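You operate a simulated robot arm through the tools that you are given. There is no shell and no other tool. Be economical: measure what you need, move in short steps, check, and stop when the job is done.

You run a simulated robot arm. Do the job below in one go: nothing can be reset, and whatever is moved stays where it is left.

Task
Put the can that says "OIL" from the grey bench top on the flat blue plate and the can that says "rinse" on the flat silver plate.

Only the result counts: the job must be done as asked and must still hold three seconds after the hand-in. Knocking over, shifting, dropping, spilling or breaking anything else fails it.

Robot
A 7-joint arm with a two-finger parallel gripper, fixed in place. Base frame: the origin is at the foot of the arm, x ahead of it, y to its left, z up; the work surface is at about z = 0. Lengths are in m, angles in degrees, forces in N, time in s.
With the tool pointing down near the work surface it reaches from about 0.24 to 0.62 m from the base axis. Its first joint turns from -66.0 to 66.0 degrees. Payload 2.6 kg.
Tool frame: the origin (TCP) lies between the finger pads and is the grasp point; the fingertips stand 0.03 m ahead of it; z points along the fingers, y is the line along which they close. The gripper opens to 0.094 m. The fingers are 0.028 m wide and 0.01 m thick; the gripper's body (0.05 by 0.096 m) begins 0.055 m behind the TCP.
Orientation is that of the tool frame in the base frame, as a unit quaternion [w, x, y, z]. With the fingers straight down and closing along the base's y, the tool's x points along the base's -x, its y along +y and its z along -z.

Tools
- The arm moves only by the tool jog_arm. Its arguments are lists of equal length, an entry for each row: "slide": the shift along the tool's x, y, z in m, a list of three; "angular": the turn, a rotation vector about the tool's x, y, z in degrees, a list of three; "hand": the closure in counts, from 0 (fully open) to 255 (shut). In form: {"slide": [[tx, ty, tz], ...], "angular": [[ax, ay, az], ...], "hand": [hand, ...]}. A call has 1 to 20 rows; each row is the pose to reach, as a shift and turn from the pose commanded when the call began, along the tool's axes at that moment. Rows are played at 5 a second. More than 0.05 m and 8.6 degrees between two rows, or a gripper value outside its range, and nothing of the call is played. Where a pose cannot be reached the arm comes as near as it can. A force on the tool above 40 N (or 10 N above the force at the start of the call, whichever is more), or a blocked arm, ends the call early, and 0.2 s more pass. Each finger travels about 0.072 m/s and halts on what it meets, pressing with about 39 N; the grip force reading is that of the motor and also rises with nothing between the fingers. The clock runs only during rows and for 0.2 s after the last one: add rows that repeat a pose to give the fingers time. The reply holds the time, the measured pose of the TCP, the force on the tool along the base axes, the opening and the grip force, in the units named above and with some noise, and new pictures: "pictures" is both (left out), scene, wrist or none.
- Cameras (640 x 400 px; columns grow to the right, rows downward): "scene" is fixed at [0.0274, 0.4274, 0.5698]; the picture's right is [-0.74, -0.67, 0.00], its down [-0.44, 0.49, -0.76] and it looks along [0.50, -0.56, -0.66] (base axes); focal length 269 px, centre (320, 200). "wrist" rides on the gripper at [-0.037, 0, -0.058] in the tool frame; the picture's right is [0.00, -1.00, 0.00], its down [0.97, 0.00, -0.24] and it looks along [0.24, 0.00, 0.97] (tool axes); focal length 218 px, centre (320, 200).
- pixel_to_xyz(camera, pixels): there is no depth. For up to 12 entries [column, row, z] of the newest picture of that camera ("zoom" is the newest enlarged one), the place [x, y] in the base frame at which the ray of that pixel passes the height z, good to about 0.002 m, but the place of the scene camera against the robot may be out by one fixed shift of up to 0.025 m in any direction. The clock stands still meanwhile.
- inspect(camera, box): a new picture of the part [left, top, right, bottom] of that camera's present view, enlarged. The clock stands still meanwhile.
- job_done(): hands the job in; it is judged then, once.

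Keep the steps short. Do not move on a guess: measure, check each grasp and each placing, and mend mistakes. In all there are 60 turns and 120 pictures (those below and enlarged ones count). Leave the gripper open and the arm clear of the work at the hand-in unless told otherwise, and finish with a single line.

The tools are called after ">>>" by a JSON object that holds its "op" and its "data". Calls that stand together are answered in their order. jog_arm: Moves the arm, as the interface text tells. Its arguments: {"type":"object","properties":{"slide":{"type":"array"},"angular":{"type":"array"},"hand":{"type":"array"},"pictures":{"type":"string","enum":["both","scene","wrist","none"]}},"required":["slide","angular","hand"]} The other tools are called the same way: pixel_to_xyz (camera, pixels) gives the place at which the rays of pixels pass given heights; inspect (camera, box) takes an enlarged picture of a part of a camera's view; job_done () hands the job in.

At the start:

```text
t: 0.0
ee_pos: [0.3316, -0.0161, 0.2597]
orientation: [0.0, 0.0, 1.0, 0.0]
force: [0.1, 0.3, 0.4]
gripper_width: 0.0942
gripper_force: 0.0
```

scene: 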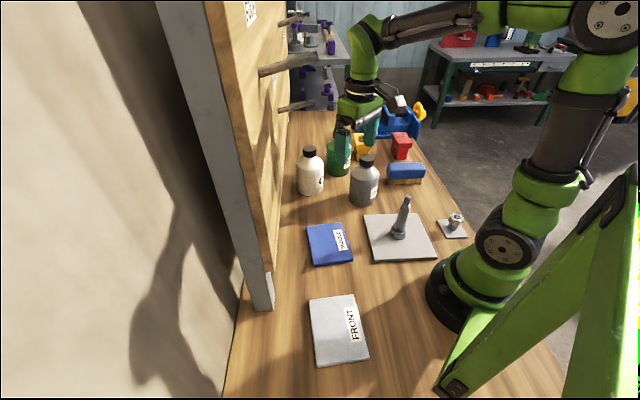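
wrist: 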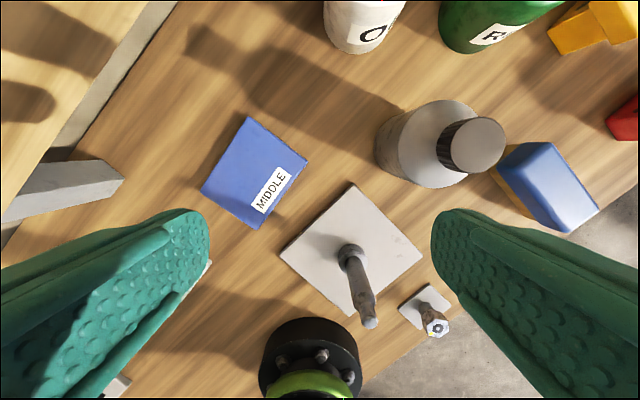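

I see a white, a green and a grey container, a blue plate labelled "MIDDLE" and a silver plate labelled "FRONT". I'll enlarge both views to read the labels.

>>> {"op": "inspect", "data": {"camera": "scene", "box": [280, 90, 480, 215]}}

>>> {"op": "inspect", "data": {"camera": "scene", "box": [280, 190, 480, 380]}}

>>> {"op": "inspect", "data": {"camera": "wrist", "box": [300, 0, 640, 212]}}

>>> {"op": "inspect", "data": {"camera": "scene", "box": [200, 0, 400, 125]}}

```text
3.20 times, centred on (380, 152) of scene
```

zoom: 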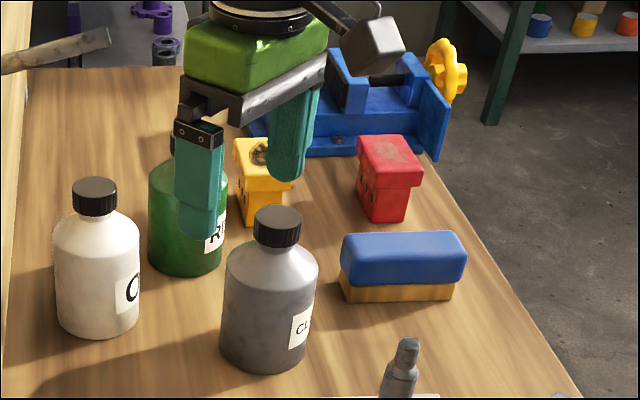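

```text
2.11 times, centred on (380, 285) of scene
```

zoom: 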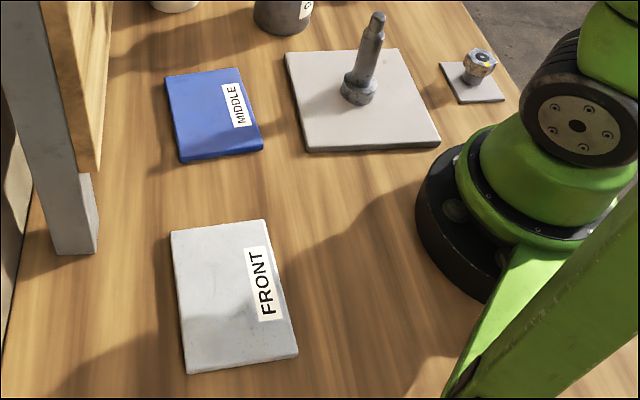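

```text
1.88 times, centred on (470, 106) of wrist
```

zoom: 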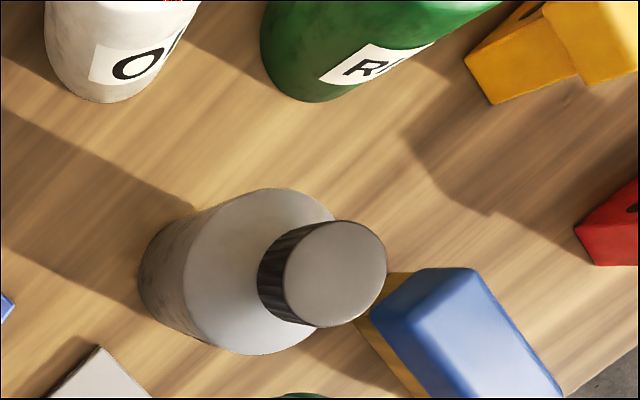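

```text
3.20 times, centred on (300, 62) of scene
```

zoom: 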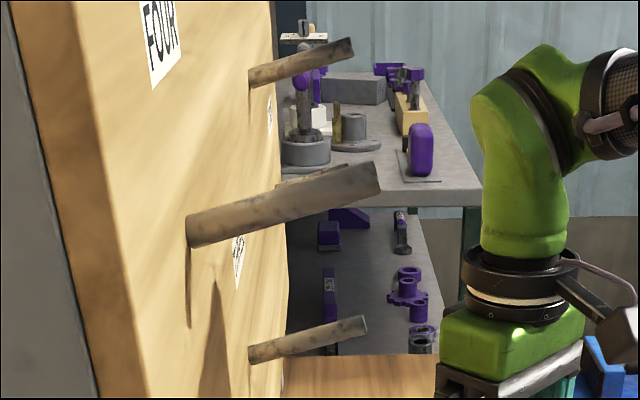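

The labels read "O…" on the white one, "R…" on the green one and "CL…" on the grey one. Next I'll locate the bases of the three containers and the corners of the plates.

>>> {"op": "pixel_to_xyz", "data": {"camera": "wrist", "pixels": [[250, 117, 0.01], [308, 160, 0.01], [258, 229, 0.01], [202, 188, 0.01], [352, 53, 0.0], [475, 53, 0.0], [377, 155, 0.0], [472, 145, 0.15], [352, 185, 0.01], [422, 255, 0.01], [280, 252, 0.01], [370, 325, 0.1]]}}

>>> {"op": "pixel_to_xyz", "data": {"camera": "scene", "pixels": [[306, 226, 0.01], [340, 222, 0.01], [354, 261, 0.01], [314, 266, 0.01], [310, 300, 0.01], [354, 294, 0.01], [369, 358, 0.01], [316, 366, 0.01], [309, 195, 0.0], [339, 176, 0.0], [362, 206, 0.0], [309, 150, 0.15]]}}

```text
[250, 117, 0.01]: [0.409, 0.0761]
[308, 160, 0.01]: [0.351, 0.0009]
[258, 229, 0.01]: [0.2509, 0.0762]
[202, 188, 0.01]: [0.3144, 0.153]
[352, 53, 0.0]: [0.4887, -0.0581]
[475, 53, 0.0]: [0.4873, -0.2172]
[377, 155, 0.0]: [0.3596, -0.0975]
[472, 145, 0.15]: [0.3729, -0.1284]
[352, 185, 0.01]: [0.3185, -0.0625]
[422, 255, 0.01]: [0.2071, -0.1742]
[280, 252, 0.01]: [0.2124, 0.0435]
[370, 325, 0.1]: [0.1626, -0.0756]
```

```text
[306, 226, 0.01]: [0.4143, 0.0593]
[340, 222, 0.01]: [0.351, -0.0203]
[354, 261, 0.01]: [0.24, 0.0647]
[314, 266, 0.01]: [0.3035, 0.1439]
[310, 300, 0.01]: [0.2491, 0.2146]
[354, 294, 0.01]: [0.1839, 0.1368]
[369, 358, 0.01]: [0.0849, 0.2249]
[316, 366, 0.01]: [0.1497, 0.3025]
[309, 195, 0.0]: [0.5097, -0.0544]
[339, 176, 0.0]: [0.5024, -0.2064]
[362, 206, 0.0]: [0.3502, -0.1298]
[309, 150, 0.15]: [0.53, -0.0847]
```

The plates agree between the two cameras apart from a scene shift of about (+0.004, +0.015). I'll tilt the wrist back so its camera looks ahead, to read the labels and see the pegs and the cans.

>>> {"op": "jog_arm", "data": {"slide": [[0, 0, 0], [0, 0, 0], [0, 0, 0], [0, 0, 0], [0, 0, 0], [0, 0, 0]], "angular": [[0, -8, 0], [0, -16, 0], [0, -24, 0], [0, -32, 0], [0, -40, 0], [0, -40, 0]], "hand": [0, 0, 0, 0, 0, 0]}}

```text
t: 1.4
ee_pos: [0.333, -0.0157, 0.2585]
orientation: [0.343, 0.001, 0.939, 0.0]
force: [0.6, 0.1, -0.3]
gripper_width: 0.0939
gripper_force: 0.1
```

scene: 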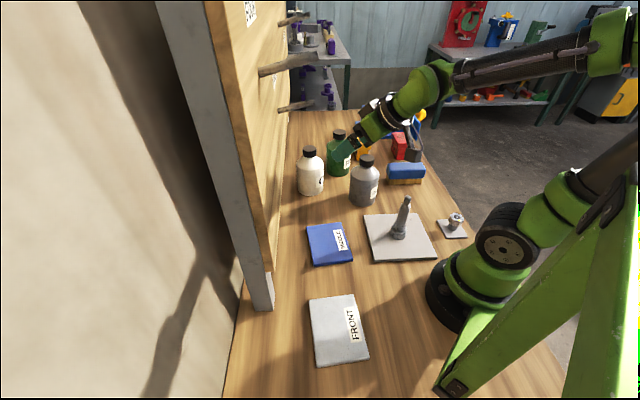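
wrist: 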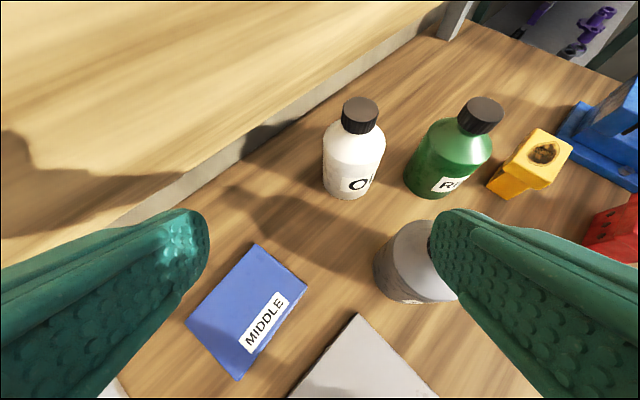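

Now the white and green cans are in full view at (353,150) and (450,155). I'll enlarge them to read the labels.

>>> {"op": "inspect", "data": {"camera": "wrist", "box": [310, 85, 520, 215]}}

>>> {"op": "pixel_to_xyz", "data": {"camera": "wrist", "pixels": [[350, 199, 0.0], [324, 186, 0.0], [371, 190, 0.0], [430, 198, 0.0], [405, 183, 0.0], [455, 190, 0.0], [353, 199, 0.0], [100, 235, 0.0], [250, 160, 0.0], [400, 45, 0.0]]}}

```text
3.05 times, centred on (415, 150) of wrist
```

zoom: 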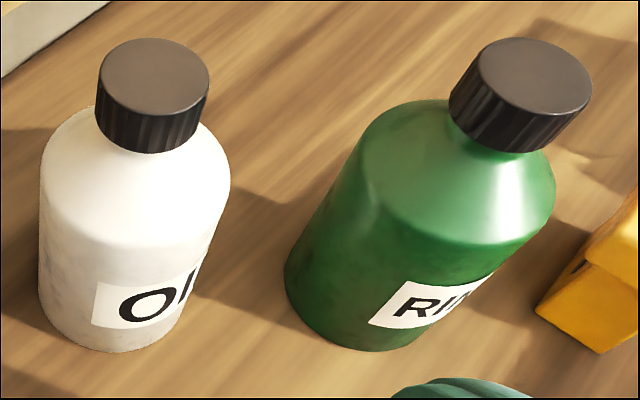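

```text
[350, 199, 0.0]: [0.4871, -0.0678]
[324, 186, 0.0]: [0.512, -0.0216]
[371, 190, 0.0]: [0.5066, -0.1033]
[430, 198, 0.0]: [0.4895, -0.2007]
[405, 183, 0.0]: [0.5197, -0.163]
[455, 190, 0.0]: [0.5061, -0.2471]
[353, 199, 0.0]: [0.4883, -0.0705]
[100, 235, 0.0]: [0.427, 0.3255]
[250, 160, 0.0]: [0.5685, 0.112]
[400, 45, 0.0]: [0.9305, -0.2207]
```

The labels show "OI…" on white and "RIN…" on green, so these are the two targets. From the scene view the middle peg may stick out over the cans at about z 0.37. I'll tilt further to see it from the wrist camera.

>>> {"op": "jog_arm", "data": {"slide": [[0, 0, 0], [0, 0, 0], [0, 0, 0], [0, 0, 0], [0, 0, 0]], "angular": [[0, -8, 0], [0, -16, 0], [0, -24, 0], [0, -32, 0], [0, -32, 0]], "hand": [0, 0, 0, 0, 0]}}

```text
t: 2.6
ee_pos: [0.3749, -0.0203, 0.2917]
orientation: [0.587, 0.0, 0.809, 0.001]
force: [-0.6, 0.0, -0.3]
gripper_width: 0.0939
gripper_force: 0.1
out of reach, approached as far as the arm can: row 3, 4, 5
```

scene: 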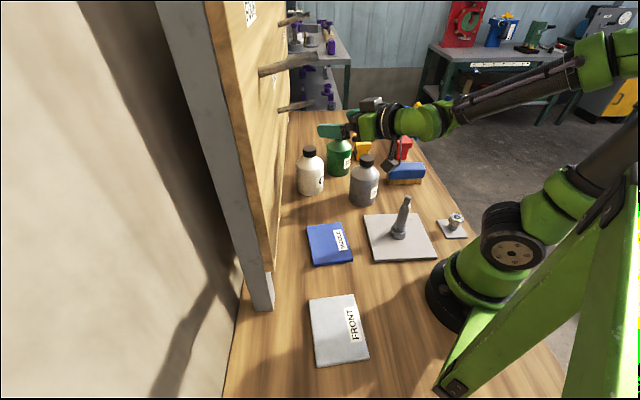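
wrist: 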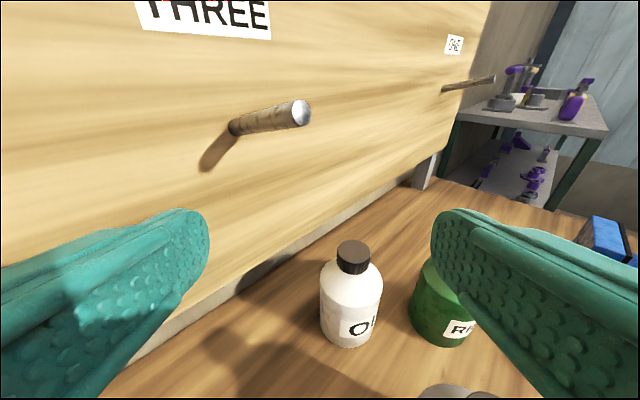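

This view shows peg THREE with its tip at (300,113). Matched with scene pixel (313,102), that puts the tip near (0.455, -0.01, 0.325). Peg FOUR hangs near (0.36, 0.09, 0.45), above the blue plate. Neither is over the green can, so I'll take green (rinse) first with the tool vertical. Now I'll rotate the tool back to straight down.

>>> {"op": "jog_arm", "data": {"slide": [[0, 0, 0], [0, 0, 0], [0, 0, 0], [0, 0, 0], [0, 0, 0], [0, 0, 0], [0, 0, 0], [0, 0, 0], [0, 0, 0], [0, 0, 0]], "angular": [[0, 8, 0], [0, 16, 0], [0, 24, 0], [0, 32, 0], [0, 40, 0], [0, 48, 0], [0, 56, 0], [0, 64, 0], [0, 72, 0], [0, 72, 0]], "hand": [0, 0, 0, 0, 0, 0, 0, 0, 0, 0], "pictures": "none"}}

```text
t: 4.8
ee_pos: [0.3744, -0.0185, 0.2922]
orientation: [-0.001, 0.0, 1.0, 0.0]
force: [0.0, -0.6, -0.1]
gripper_width: 0.094
gripper_force: 0.1
```

The tool is vertical again at (0.374, -0.018, 0.292). Next I'll move sideways to y=-0.205, then forward to x=0.49 for an overhead look at the green can.

>>> {"op": "jog_arm", "data": {"slide": [[0, -0.046, 0], [0, -0.092, 0], [0, -0.138, 0], [0, -0.1865, 0], [-0.04, -0.1865, 0], [-0.08, -0.1865, 0], [-0.116, -0.1865, 0], [-0.116, -0.1865, 0]], "angular": [[0, 0, 0], [0, 0, 0], [0, 0, 0], [0, 0, 0], [0, 0, 0], [0, 0, 0], [0, 0, 0], [0, 0, 0]], "hand": [0, 0, 0, 0, 0, 0, 0, 0]}}

```text
t: 6.6
ee_pos: [0.4899, -0.204, 0.2901]
orientation: [0.0, -0.001, 1.0, 0.0]
force: [0.0, -0.5, -0.1]
gripper_width: 0.0938
gripper_force: 0.1
```

scene: 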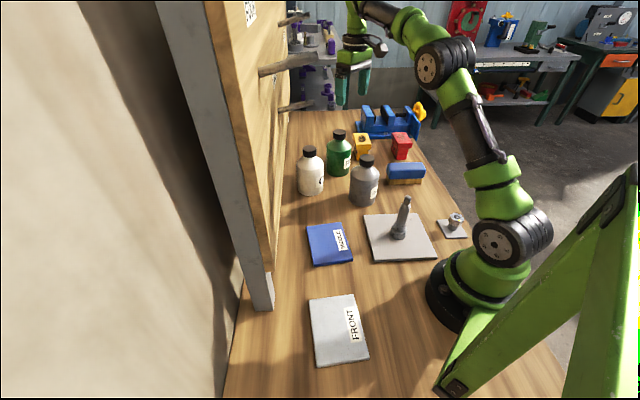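
wrist: 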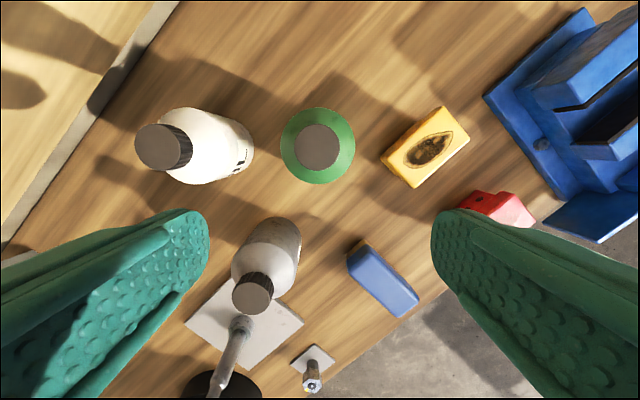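

Green's cap is centred at (319,147), almost directly below the camera. I'll get positions for all the caps and the neighbours.

>>> {"op": "inspect", "data": {"camera": "wrist", "box": [260, 90, 380, 200]}}

>>> {"op": "pixel_to_xyz", "data": {"camera": "wrist", "pixels": [[319, 147, 0.147], [297, 147, 0.147], [341, 147, 0.147], [280, 147, 0.09], [355, 147, 0.09], [318, 184, 0.09], [318, 107, 0.09], [160, 147, 0.147], [252, 294, 0.147], [380, 155, 0.03], [470, 135, 0.03]]}}

```text
3.64 times, centred on (320, 145) of wrist
```

zoom: 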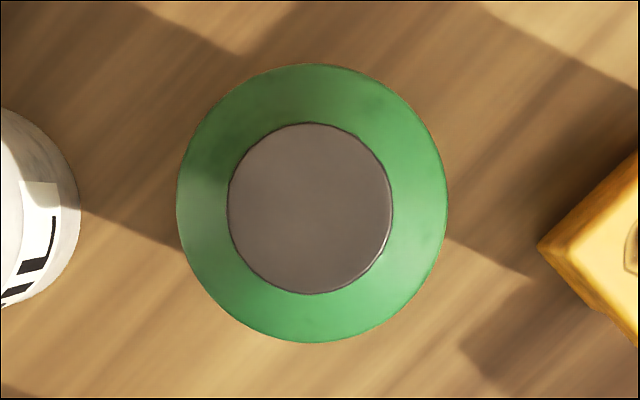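

```text
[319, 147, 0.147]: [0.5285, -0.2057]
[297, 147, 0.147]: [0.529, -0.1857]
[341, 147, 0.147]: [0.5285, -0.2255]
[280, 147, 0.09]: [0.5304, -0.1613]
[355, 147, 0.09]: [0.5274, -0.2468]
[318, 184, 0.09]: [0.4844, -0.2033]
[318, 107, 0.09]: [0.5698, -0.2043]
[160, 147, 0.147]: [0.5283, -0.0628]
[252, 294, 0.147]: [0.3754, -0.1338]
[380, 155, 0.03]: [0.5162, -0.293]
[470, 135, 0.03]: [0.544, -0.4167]
```

The green cap is centred at (0.528, -0.204). Its top is at about z 0.147 (triangulated on the white twin), the cap is 0.041 wide and about 0.024 high. I'll move over it and go down until TCP z=0.156, with the fingertips at 0.126 just above the shoulder.

>>> {"op": "jog_arm", "data": {"slide": [[-0.038, 0, 0], [-0.038, 0, 0.04], [-0.038, 0, 0.08], [-0.038, 0, 0.105], [-0.038, 0, 0.12], [-0.038, 0, 0.134], [-0.038, 0, 0.134]], "angular": [[0, 0, 0], [0, 0, 0], [0, 0, 0], [0, 0, 0], [0, 0, 0], [0, 0, 0], [0, 0, 0]], "hand": [0, 0, 0, 0, 0, 0, 0]}}

```text
t: 8.2
ee_pos: [0.5293, -0.2051, 0.1588]
orientation: [0.001, 0.0, 1.0, 0.0]
force: [0.0, -0.5, -0.6]
gripper_width: 0.0942
gripper_force: 0.0
out of reach, approached as far as the arm can: row 1
```

scene: 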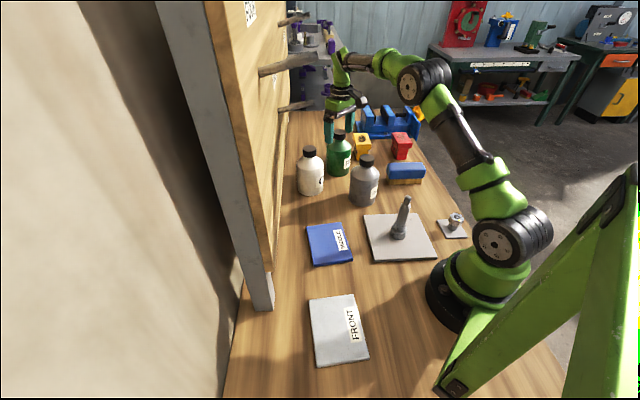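
wrist: 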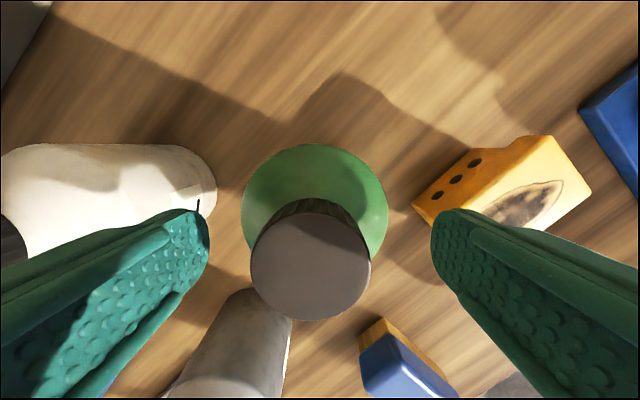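

The cap sits between the fingers, offset slightly left. I'll check the fingertip height against the cap in a scene close-up.

>>> {"op": "inspect", "data": {"camera": "scene", "box": [290, 80, 400, 190]}}

>>> {"op": "pixel_to_xyz", "data": {"camera": "wrist", "pixels": [[311, 266, 0.147], [250, 266, 0.147], [371, 266, 0.147], [311, 213, 0.147], [311, 320, 0.147]]}}

```text
3.64 times, centred on (345, 135) of scene
```

zoom: 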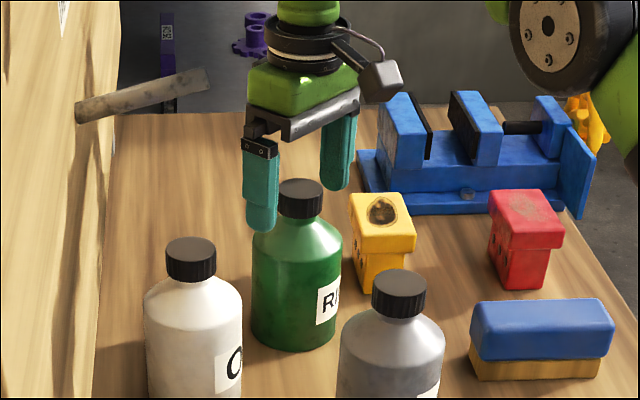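

```text
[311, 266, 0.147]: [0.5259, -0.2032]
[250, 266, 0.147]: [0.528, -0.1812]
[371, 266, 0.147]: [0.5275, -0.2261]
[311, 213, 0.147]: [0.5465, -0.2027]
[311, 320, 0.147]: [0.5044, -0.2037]
```

The cap is centred at (0.5265, -0.2035). I'll correct by a few mm, lower 4 mm and close.

>>> {"op": "jog_arm", "data": {"slide": [[0.0025, 0.0015, 0.004], [0.0025, 0.0015, 0.004], [0.0025, 0.0015, 0.004], [0.0025, 0.0015, 0.004], [0.0025, 0.0015, 0.004], [0.0025, 0.0015, 0.004]], "angular": [[0, 0, 0], [0, 0, 0], [0, 0, 0], [0, 0, 0], [0, 0, 0], [0, 0, 0]], "hand": [0, 120, 255, 255, 255, 255]}}

```text
t: 9.6
ee_pos: [0.5266, -0.2032, 0.1543]
orientation: [0.0, 0.0, 1.0, 0.0]
force: [1.3, 2.3, 0.3]
gripper_width: 0.0389
gripper_force: 39.7
```

scene: 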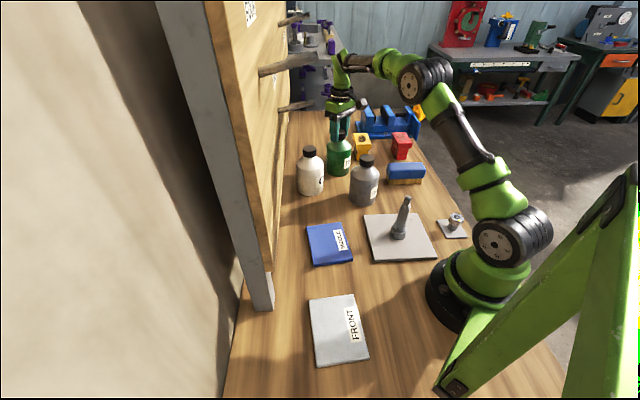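
wrist: 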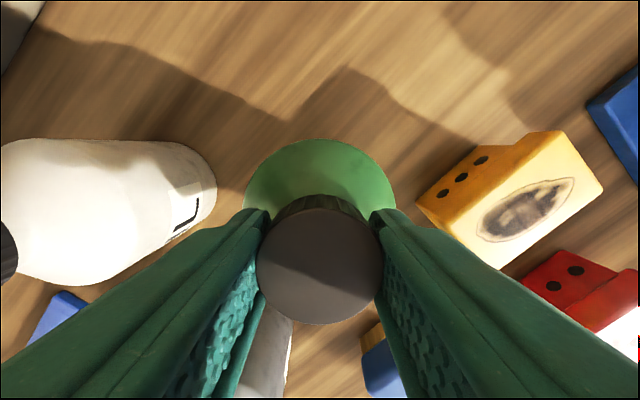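

The fingers stopped at 0.039 on the cap with a grip of 39.7 N. I'll lift 3 cm slowly and check the hold.

>>> {"op": "jog_arm", "data": {"slide": [[0, 0, -0.01], [0, 0, -0.02], [0, 0, -0.03], [0, 0, -0.03]], "angular": [[0, 0, 0], [0, 0, 0], [0, 0, 0], [0, 0, 0]], "hand": [255, 255, 255, 255]}}

```text
t: 10.6
ee_pos: [0.5264, -0.2057, 0.1837]
orientation: [0.0, 0.0, 1.0, 0.0]
force: [0.2, -0.2, -5.3]
gripper_width: 0.0388
gripper_force: 39.1
```

scene: 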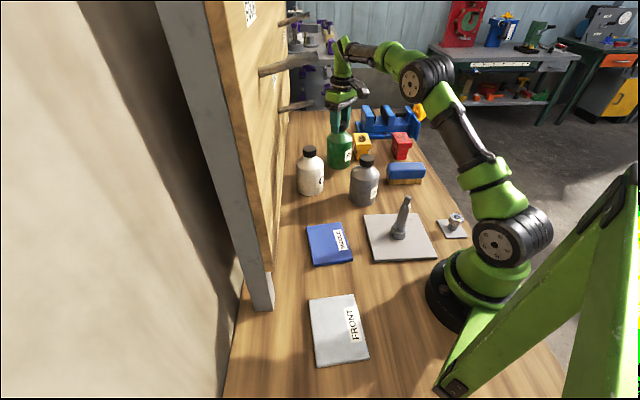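
wrist: 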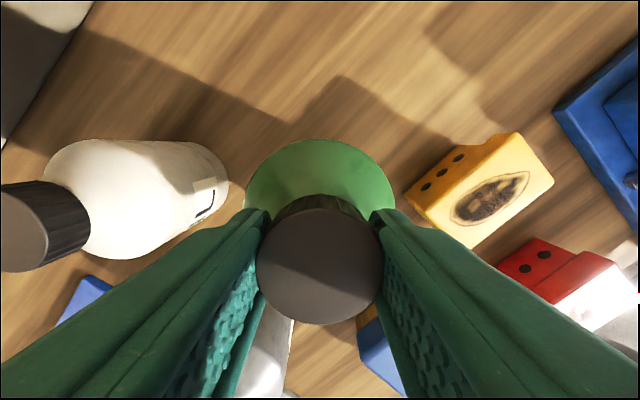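

The lift holds: -5.3 N on the tool, grip 39 N, can upright. I'll raise it while pulling back, keeping clear of the grey can, to TCP (0.45, -0.22, 0.33).

>>> {"op": "jog_arm", "data": {"slide": [[0.015, -0.004, -0.025], [0.03, -0.008, -0.055], [0.045, -0.01, -0.085], [0.06, -0.012, -0.115], [0.076, -0.014, -0.146], [0.076, -0.014, -0.146]], "angular": [[0, 0, 0], [0, 0, 0], [0, 0, 0], [0, 0, 0], [0, 0, 0], [0, 0, 0]], "hand": [255, 255, 255, 255, 255, 255]}}

```text
t: 12.0
ee_pos: [0.4497, -0.2186, 0.3303]
orientation: [0.0, 0.0, 1.0, 0.0]
force: [0.6, 0.1, -5.7]
gripper_width: 0.0387
gripper_force: 38.8
```

scene: 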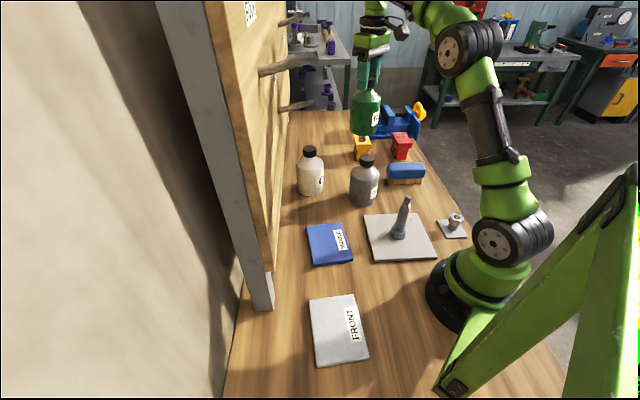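
wrist: 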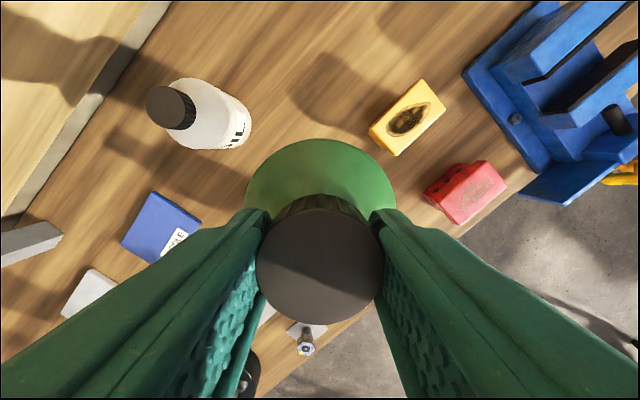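

The can bottom is at about 0.176, above the grey can's top at 0.147. I'll carry it over to about (0.30, -0.015), staying at this height.

>>> {"op": "jog_arm", "data": {"slide": [[0.012, 0.02, -0.01], [0.033, 0.05, -0.01], [0.055, 0.08, -0.01], [0.075, 0.107, -0.01], [0.095, 0.134, -0.01], [0.115, 0.16, -0.01], [0.134, 0.185, -0.01], [0.15, 0.204, -0.01], [0.15, 0.204, -0.01]], "angular": [[0, 0, 0], [0, 0, 0], [0, 0, 0], [0, 0, 0], [0, 0, 0], [0, 0, 0], [0, 0, 0], [0, 0, 0], [0, 0, 0]], "hand": [255, 255, 255, 255, 255, 255, 255, 255, 255]}}

```text
t: 14.0
ee_pos: [0.3007, -0.0148, 0.3402]
orientation: [0.0, 0.0, 1.0, 0.0]
force: [-0.2, -0.1, -6.5]
gripper_width: 0.0389
gripper_force: 39.2
```

scene: 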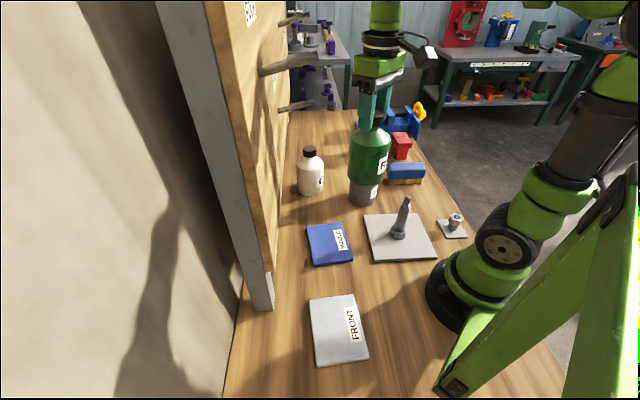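
wrist: 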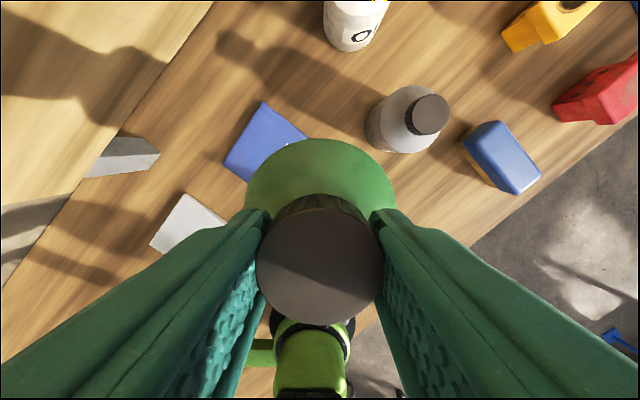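

Holding steady. I'll lower to TCP z 0.225 (can bottom about 0.07), then swing on an arc close to the base, away from the pegs, to the silver plate.

>>> {"op": "jog_arm", "data": {"slide": [[0, 0.01, 0.04], [0, 0.015, 0.08], [0, 0.02, 0.115], [0.011, 0.06, 0.115], [0.031, 0.1, 0.115], [0.056, 0.14, 0.115], [0.086, 0.18, 0.115], [0.111, 0.215, 0.115], [0.13, 0.249, 0.115], [0.13, 0.249, 0.115]], "angular": [[0, 0, 0], [0, 0, 0], [0, 0, 0], [0, 0, 0], [0, 0, 0], [0, 0, 0], [0, 0, 0], [0, 0, 0], [0, 0, 0], [0, 0, 0]], "hand": [255, 255, 255, 255, 255, 255, 255, 255, 255, 255]}}

```text
t: 16.2
ee_pos: [0.1701, 0.2349, 0.226]
orientation: [0.0, -0.001, 1.0, 0.0]
force: [-0.2, 0.3, -5.7]
gripper_width: 0.039
gripper_force: 39.1
```

scene: 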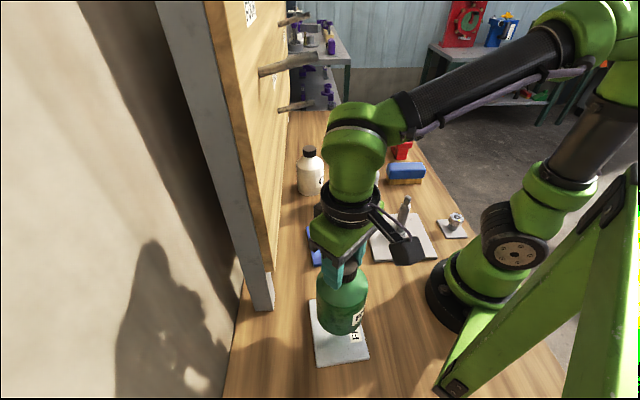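
wrist: 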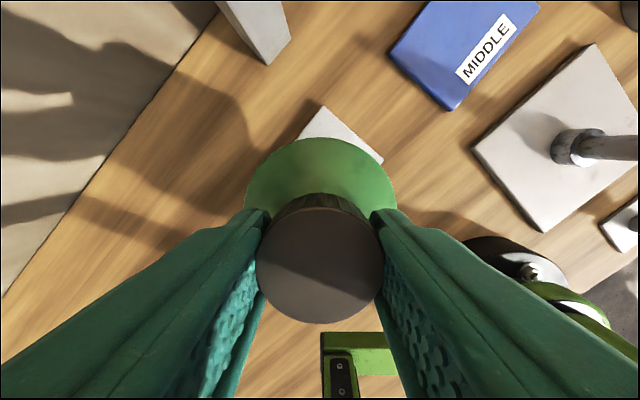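

The can is over the silver plate. I'll check the visible plate corners, (323,106) and (384,160), against my scene-based centre.

>>> {"op": "pixel_to_xyz", "data": {"camera": "wrist", "pixels": [[323, 106, 0.01], [384, 160, 0.01], [391, 51, 0.01], [450, 110, 0.01]]}}

>>> {"op": "pixel_to_xyz", "data": {"camera": "scene", "pixels": [[310, 300, 0.01], [369, 358, 0.01], [316, 366, 0.01]]}}

>>> {"op": "inspect", "data": {"camera": "scene", "box": [280, 230, 420, 380]}}

```text
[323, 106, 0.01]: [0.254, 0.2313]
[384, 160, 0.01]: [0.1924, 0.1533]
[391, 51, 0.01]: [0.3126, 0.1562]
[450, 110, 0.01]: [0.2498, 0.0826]
```

```text
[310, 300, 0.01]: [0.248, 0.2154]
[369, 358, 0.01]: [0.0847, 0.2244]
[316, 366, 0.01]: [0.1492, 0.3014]
```

```text
2.67 times, centred on (350, 305) of scene
```

zoom: 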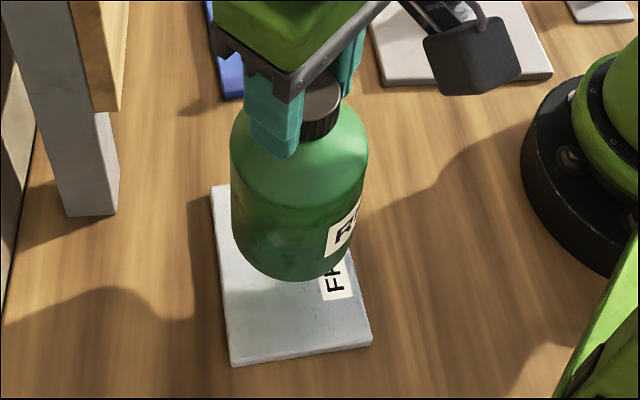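

The plate centre works out to (0.174, 0.236). I'll shift 4 mm in x and lower to TCP z 0.172, still short of contact (plate about 1 cm thick).

>>> {"op": "jog_arm", "data": {"slide": [[-0.004, 0.001, 0.02], [-0.004, 0.001, 0.04], [-0.004, 0.001, 0.054], [-0.004, 0.001, 0.054]], "angular": [[0, 0, 0], [0, 0, 0], [0, 0, 0], [0, 0, 0]], "hand": [255, 255, 255, 255], "pictures": "none"}}

>>> {"op": "inspect", "data": {"camera": "scene", "box": [280, 230, 420, 380]}}

```text
t: 17.2
ee_pos: [0.1749, 0.2364, 0.1724]
orientation: [0.0, 0.001, 1.0, 0.0]
force: [-0.9, -0.1, -6.2]
gripper_width: 0.0389
gripper_force: 39.0
```

```text
2.67 times, centred on (350, 305) of scene
```

zoom: 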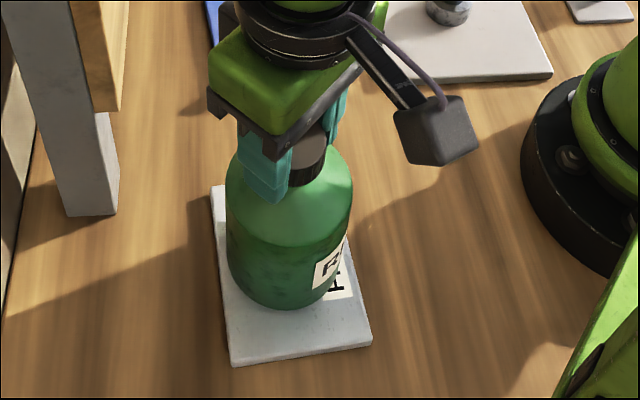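

Well centred, with no contact yet (-6.2 N). I'll lower in 2 mm steps while watching the force.

>>> {"op": "jog_arm", "data": {"slide": [[0, 0, 0.002], [0, 0, 0.004], [0, 0, 0.005]], "angular": [[0, 0, 0], [0, 0, 0], [0, 0, 0]], "hand": [255, 255, 255], "pictures": "none"}}

>>> {"op": "jog_arm", "data": {"slide": [[0, 0, 0.0015], [0, 0, 0.003]], "angular": [[0, 0, 0], [0, 0, 0]], "hand": [255, 255], "pictures": "none"}}

```text
t: 18.0
ee_pos: [0.1746, 0.235, 0.166]
orientation: [0.0, -0.001, 1.0, 0.0]
force: [-0.1, -0.9, -5.2]
gripper_width: 0.0389
gripper_force: 39.0
```

```text
t: 18.8
ee_pos: [0.174, 0.2353, 0.1657]
orientation: [0.001, 0.001, 1.0, 0.0]
force: [-2.7, -5.0, 9.4]
gripper_width: 0.039
gripper_force: 39.0
stopped in row 2: the force on the tool passed its limit (the readings are from after the stop); the commanded pose is now the measured one
```

The can touches the plate at TCP z≈0.166, with the force turned upward at +9 N. I'll release slowly.

>>> {"op": "jog_arm", "data": {"slide": [[0, 0, -0.001], [0, 0, -0.001], [0, 0, -0.001], [0, 0, -0.001], [0, 0, -0.001], [0, 0, -0.001]], "angular": [[0, 0, 0], [0, 0, 0], [0, 0, 0], [0, 0, 0], [0, 0, 0], [0, 0, 0]], "hand": [255, 140, 110, 60, 0, 0]}}

```text
t: 20.2
ee_pos: [0.1745, 0.2364, 0.1656]
orientation: [0.001, 0.001, 1.0, 0.001]
force: [0.4, 0.1, -0.2]
gripper_width: 0.0939
gripper_force: 0.1
```

scene: 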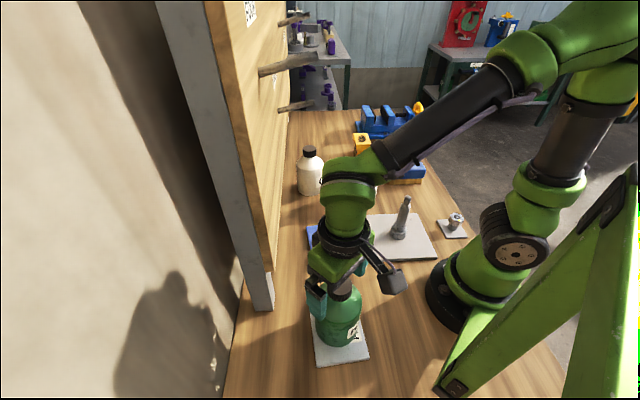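
wrist: 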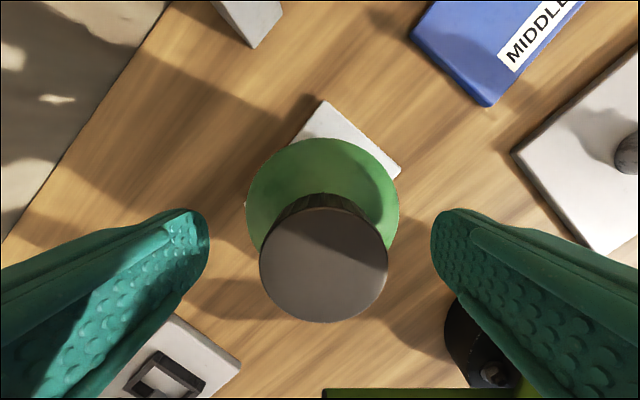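

The rinse can stands centred on the silver plate and the fingers are free. I'll lift to z 0.225 and swing back the same way to (0.34, -0.04, 0.255).

>>> {"op": "jog_arm", "data": {"slide": [[0, 0, -0.02], [0, 0, -0.04], [0, 0, -0.06], [-0.019, -0.034, -0.06], [-0.044, -0.069, -0.06], [-0.074, -0.109, -0.06], [-0.099, -0.149, -0.06], [-0.119, -0.189, -0.06], [-0.13, -0.23, -0.06], [-0.145, -0.255, -0.075], [-0.165, -0.276, -0.09], [-0.165, -0.276, -0.09]], "angular": [[0, 0, 0], [0, 0, 0], [0, 0, 0], [0, 0, 0], [0, 0, 0], [0, 0, 0], [0, 0, 0], [0, 0, 0], [0, 0, 0], [0, 0, 0], [0, 0, 0], [0, 0, 0]], "hand": [0, 0, 0, 0, 0, 0, 0, 0, 0, 0, 0, 0]}}

```text
t: 22.8
ee_pos: [0.3391, -0.0416, 0.2555]
orientation: [0.002, 0.001, 1.0, 0.001]
force: [-0.7, -0.3, -0.3]
gripper_width: 0.0941
gripper_force: 0.1
```

scene: 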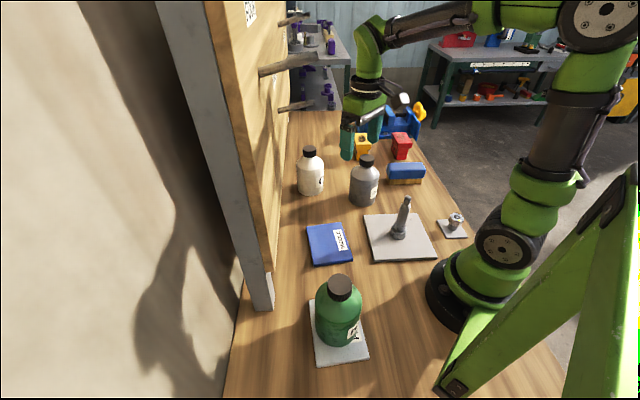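
wrist: 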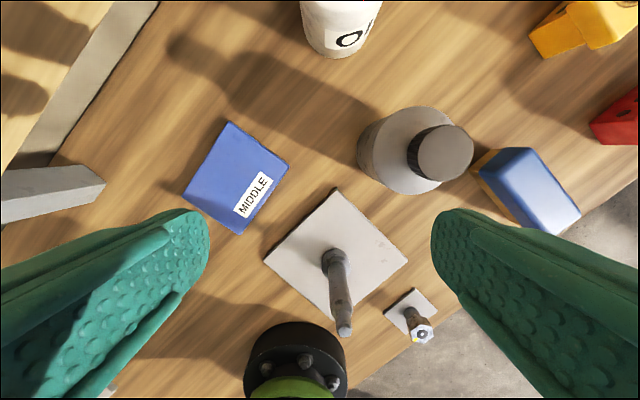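

The rinse can stands well on the plate. Before the OIL can I want peg FOUR's position, because it hangs over the blue plate. I'll move to about (0.36, -0.17, 0.42) and tilt the camera to look along +y at it.

>>> {"op": "jog_arm", "data": {"slide": [[0, -0.03, -0.035], [-0.01, -0.06, -0.075], [-0.015, -0.095, -0.115], [-0.02, -0.13, -0.155], [-0.02, -0.13, -0.165], [-0.02, -0.13, -0.165], [-0.02, -0.13, -0.165], [-0.02, -0.13, -0.165], [-0.02, -0.13, -0.165], [-0.02, -0.13, -0.165], [-0.02, -0.13, -0.165], [-0.02, -0.13, -0.165], [-0.02, -0.13, -0.165]], "angular": [[0, 0, 0], [0, 0, 0], [0, 0, 0], [0, 0, 0], [-8, 0, 0], [-16, 0, 0], [-24, 0, 0], [-32, 0, 0], [-40, 0, 0], [-48, 0, 0], [-56, 0, 0], [-64, 0, 0], [-64, 0, 0]], "hand": [0, 0, 0, 0, 0, 0, 0, 0, 0, 0, 0, 0, 0]}}

```text
refused: row 2 steps farther than a row can; nothing moved
```

One row stepped slightly too far, so I'll repeat with smaller steps.

>>> {"op": "jog_arm", "data": {"slide": [[0, -0.026, -0.033], [-0.005, -0.052, -0.066], [-0.01, -0.078, -0.099], [-0.015, -0.104, -0.132], [-0.02, -0.13, -0.165], [-0.02, -0.13, -0.165], [-0.02, -0.13, -0.165], [-0.02, -0.13, -0.165], [-0.02, -0.13, -0.165], [-0.02, -0.13, -0.165], [-0.02, -0.13, -0.165], [-0.02, -0.13, -0.165], [-0.02, -0.13, -0.165], [-0.02, -0.13, -0.165]], "angular": [[0, 0, 0], [0, 0, 0], [0, 0, 0], [0, 0, 0], [0, 0, 0], [-8, 0, 0], [-16, 0, 0], [-24, 0, 0], [-32, 0, 0], [-40, 0, 0], [-48, 0, 0], [-56, 0, 0], [-64, 0, 0], [-64, 0, 0]], "hand": [0, 0, 0, 0, 0, 0, 0, 0, 0, 0, 0, 0, 0, 0]}}

```text
t: 25.8
ee_pos: [0.3701, -0.1558, 0.4096]
orientation: [0.002, 0.001, 0.847, 0.531]
force: [-0.7, -0.4, 1.0]
gripper_width: 0.0943
gripper_force: 0.1
out of reach, approached as far as the arm can: row 10, 11, 12, 13, 14
```

scene: 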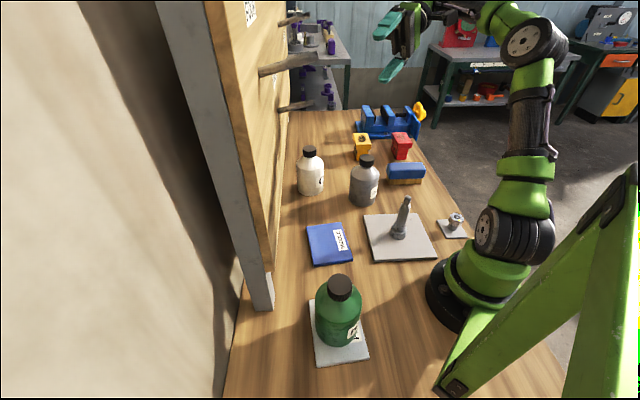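
wrist: 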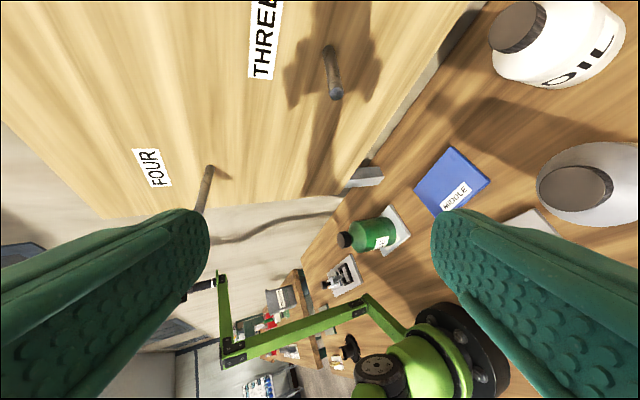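

"OIL" is now clearly readable on the white can. Peg FOUR's tip triangulates to about (0.285, 0.16, 0.47) and peg THREE's to (0.455, -0.01, 0.322). A vertical tool clears both if I approach the white can from the -y side. I'll rotate back to straight down.

>>> {"op": "jog_arm", "data": {"slide": [[0, 0, 0], [0, 0, 0], [0, 0, 0], [0, 0, 0], [0, 0, 0], [0, 0, 0], [0, 0, 0], [0, 0, 0], [0, 0, 0]], "angular": [[8, 0, 0], [16, 0, 0], [24, 0, 0], [32, 0, 0], [40, 0, 0], [48, 0, 0], [56, 0, 0], [64, 0, 0], [64, 0, 0]], "hand": [0, 0, 0, 0, 0, 0, 0, 0, 0], "pictures": "none"}}

```text
t: 27.8
ee_pos: [0.3697, -0.1564, 0.4096]
orientation: [0.0, 0.002, 1.0, 0.0]
force: [1.2, -0.1, -0.1]
gripper_width: 0.094
gripper_force: 0.0
```

Vertical again. I'll go to (0.528, -0.204, 0.20), yawing 20° so the camera bracket stays away from peg THREE, then slide in +y to y≈-0.085 with the fingertips above the can's cap.

>>> {"op": "jog_arm", "data": {"slide": [[-0.02, -0.012, 0.03], [-0.045, -0.025, 0.06], [-0.07, -0.037, 0.09], [-0.09, -0.048, 0.12], [-0.115, -0.048, 0.15], [-0.14, -0.048, 0.18], [-0.158, -0.048, 0.21], [-0.158, -0.01, 0.21], [-0.158, 0.03, 0.21], [-0.158, 0.071, 0.21], [-0.158, 0.071, 0.21]], "angular": [[0, 0, 0], [0, 0, 0], [0, 0, -5], [0, 0, -10], [0, 0, -15], [0, 0, -20], [0, 0, -20], [0, 0, -20], [0, 0, -20], [0, 0, -20], [0, 0, -20]], "hand": [0, 0, 0, 0, 0, 0, 0, 0, 0, 0, 0]}}

```text
t: 30.2
ee_pos: [0.528, -0.0853, 0.1994]
orientation: [0.002, -0.172, 0.985, 0.001]
force: [-0.1, -0.3, -0.1]
gripper_width: 0.0942
gripper_force: 0.1
```

scene: 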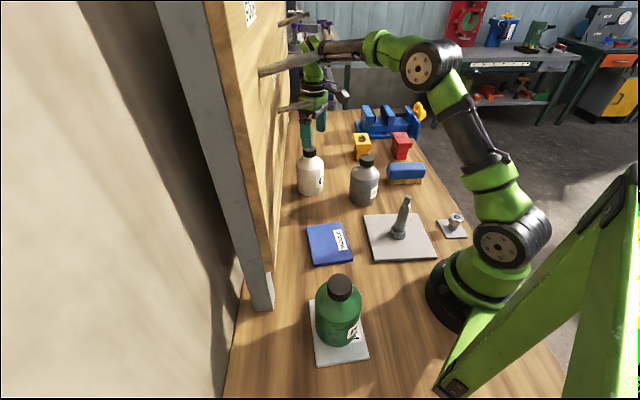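
wrist: 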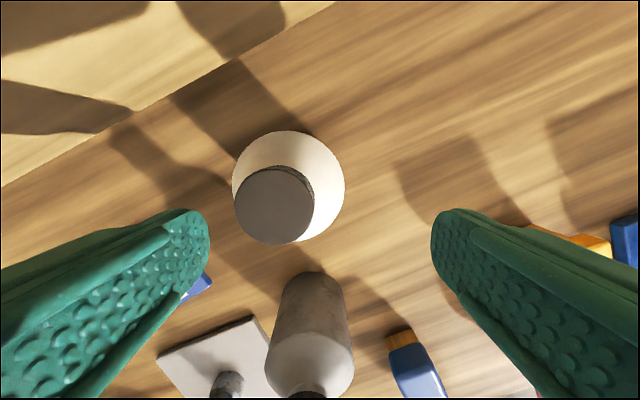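

The yaw is right, and the white cap is at (274,205). I'll measure its centre.

>>> {"op": "pixel_to_xyz", "data": {"camera": "wrist", "pixels": [[274, 205, 0.147], [234, 205, 0.147], [314, 205, 0.147], [274, 166, 0.147], [274, 244, 0.147]]}}

>>> {"op": "inspect", "data": {"camera": "scene", "box": [250, 20, 400, 130]}}

```text
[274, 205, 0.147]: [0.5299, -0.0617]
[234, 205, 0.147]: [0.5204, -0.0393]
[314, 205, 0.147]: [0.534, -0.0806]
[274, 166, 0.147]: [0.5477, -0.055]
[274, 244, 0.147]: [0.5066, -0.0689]
```

```text
3.64 times, centred on (325, 75) of scene
```

zoom: 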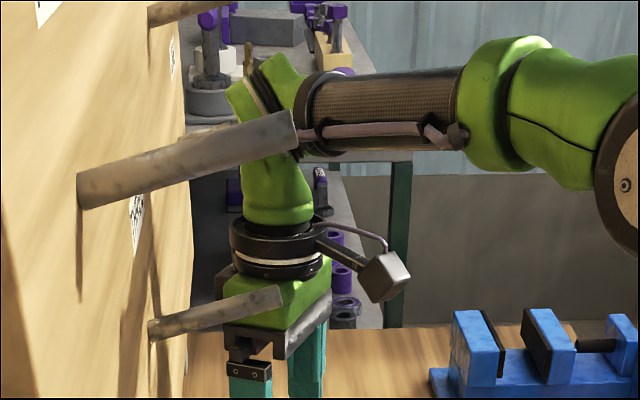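

The cap centre is (0.528, -0.0615). I'll slide 2.4 cm toward it, then descend to TCP z 0.155.

>>> {"op": "jog_arm", "data": {"slide": [[-0.004, 0.011, 0], [-0.008, 0.0222, 0], [-0.008, 0.0222, 0.015], [-0.008, 0.0222, 0.03], [-0.008, 0.0222, 0.044], [-0.008, 0.0222, 0.044]], "angular": [[0, 0, 0], [0, 0, 0], [0, 0, 0], [0, 0, 0], [0, 0, 0], [0, 0, 0]], "hand": [0, 0, 0, 0, 0, 0]}}

```text
t: 31.6
ee_pos: [0.5283, -0.0617, 0.1569]
orientation: [0.0, -0.173, 0.985, 0.001]
force: [0.3, 0.6, -0.2]
gripper_width: 0.0939
gripper_force: 0.0
```

scene: 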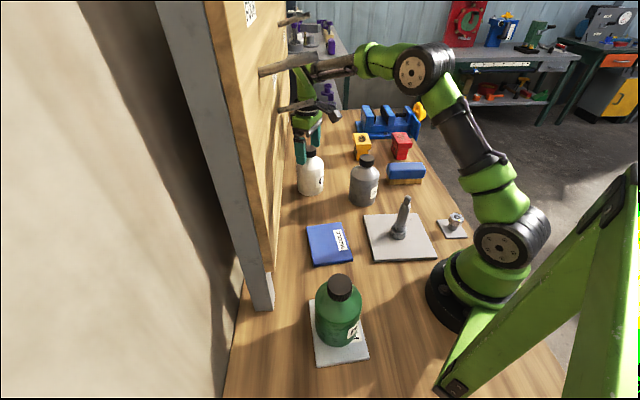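
wrist: 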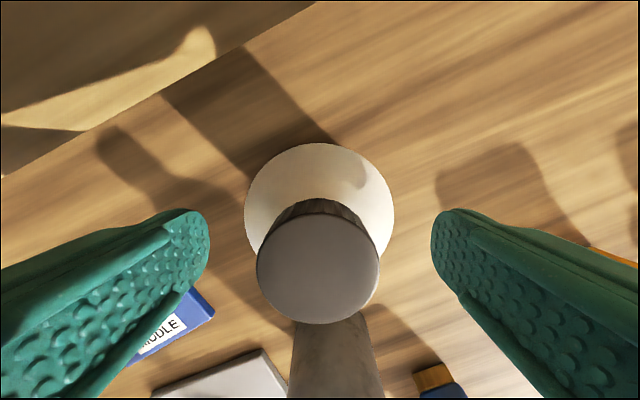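

Centred, no contact. I'll lower 2 mm and close.

>>> {"op": "jog_arm", "data": {"slide": [[0, 0, 0.002], [0, 0, 0.002], [0, 0, 0.002], [0, 0, 0.002], [0, 0, 0.002], [0, 0, 0.002]], "angular": [[0, 0, 0], [0, 0, 0], [0, 0, 0], [0, 0, 0], [0, 0, 0], [0, 0, 0]], "hand": [0, 120, 255, 255, 255, 255], "pictures": "wrist"}}

```text
t: 33.0
ee_pos: [0.5287, -0.06, 0.1537]
orientation: [0.001, -0.172, 0.985, 0.002]
force: [-1.6, 3.0, 2.1]
gripper_width: 0.0394
gripper_force: 39.2
```

wrist: 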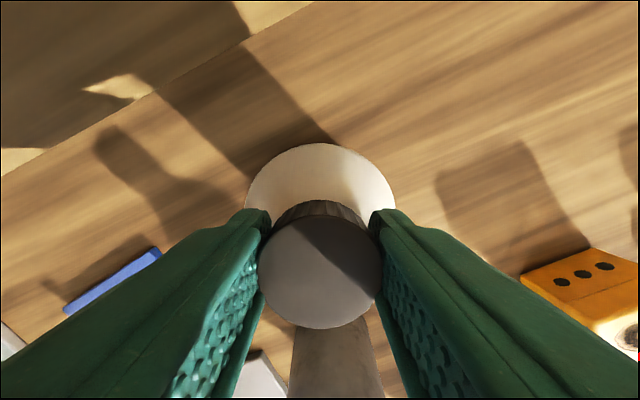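

Gripped at 0.0394 with 39 N. I'll lift 3 cm, then move in -y to y≈-0.204, away from peg THREE.

>>> {"op": "jog_arm", "data": {"slide": [[0, 0, -0.01], [0, 0, -0.02], [0, 0, -0.03], [0.012, -0.0335, -0.03], [0.0265, -0.0737, -0.03], [0.0395, -0.11, -0.03], [0.0485, -0.135, -0.03], [0.0485, -0.135, -0.03]], "angular": [[0, 0, 0], [0, 0, 0], [0, 0, 0], [0, 0, 0], [0, 0, 0], [0, 0, 0], [0, 0, 0], [0, 0, 0]], "hand": [255, 255, 255, 255, 255, 255, 255, 255]}}

```text
t: 34.8
ee_pos: [0.53, -0.2035, 0.1834]
orientation: [0.001, -0.173, 0.985, 0.001]
force: [-0.5, -0.1, -5.7]
gripper_width: 0.0394
gripper_force: 39.2
```

scene: 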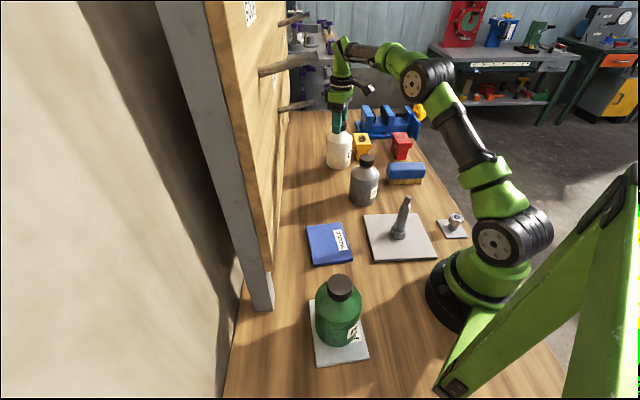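
wrist: 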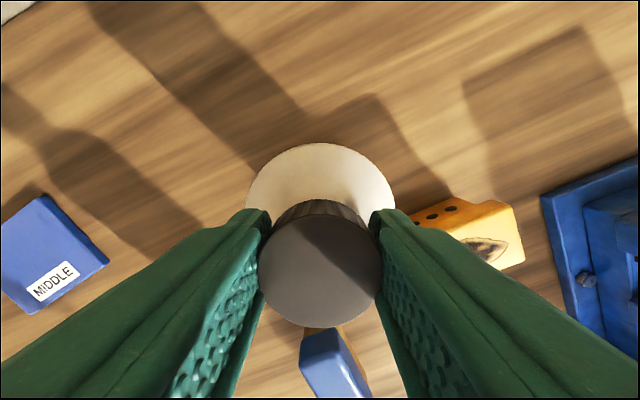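

Secure and clear. I'll raise it while pulling back to (0.45, -0.22, 0.34), then carry it over the grey can to (0.30, -0.015), the same route as before.

>>> {"op": "jog_arm", "data": {"slide": [[0.016, 0.0023, -0.031], [0.032, 0.0046, -0.062], [0.0485, 0.007, -0.093], [0.0647, 0.0093, -0.125], [0.0809, 0.0116, -0.155], [0.0809, 0.0116, -0.157], [0.0911, 0.0464, -0.157], [0.1013, 0.0813, -0.157], [0.1116, 0.1161, -0.157], [0.1218, 0.151, -0.157], [0.132, 0.1858, -0.157], [0.1422, 0.2206, -0.157], [0.1525, 0.2554, -0.157], [0.1525, 0.2554, -0.157]], "angular": [[0, 0, 0], [0, 0, 0], [0, 0, 0], [0, 0, 0], [0, 0, 0], [0, 0, 0], [0, 0, 0], [0, 0, 0], [0, 0, 0], [0, 0, 0], [0, 0, 0], [0, 0, 0], [0, 0, 0], [0, 0, 0]], "hand": [255, 255, 255, 255, 255, 255, 255, 255, 255, 255, 255, 255, 255, 255]}}

```text
t: 37.8
ee_pos: [0.2974, -0.0171, 0.3399]
orientation: [0.0, -0.173, 0.985, 0.001]
force: [0.7, -0.7, -5.9]
gripper_width: 0.0394
gripper_force: 38.9
```

scene: 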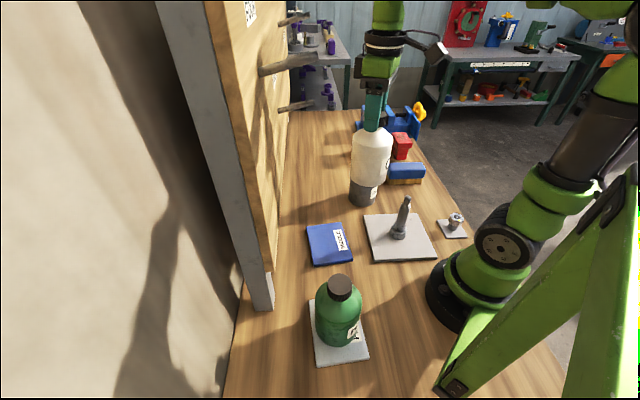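
wrist: 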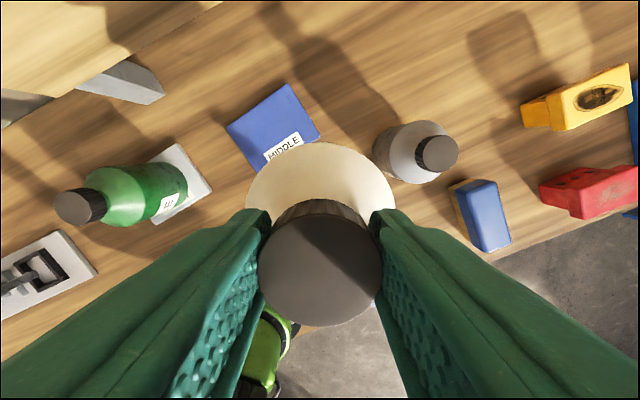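

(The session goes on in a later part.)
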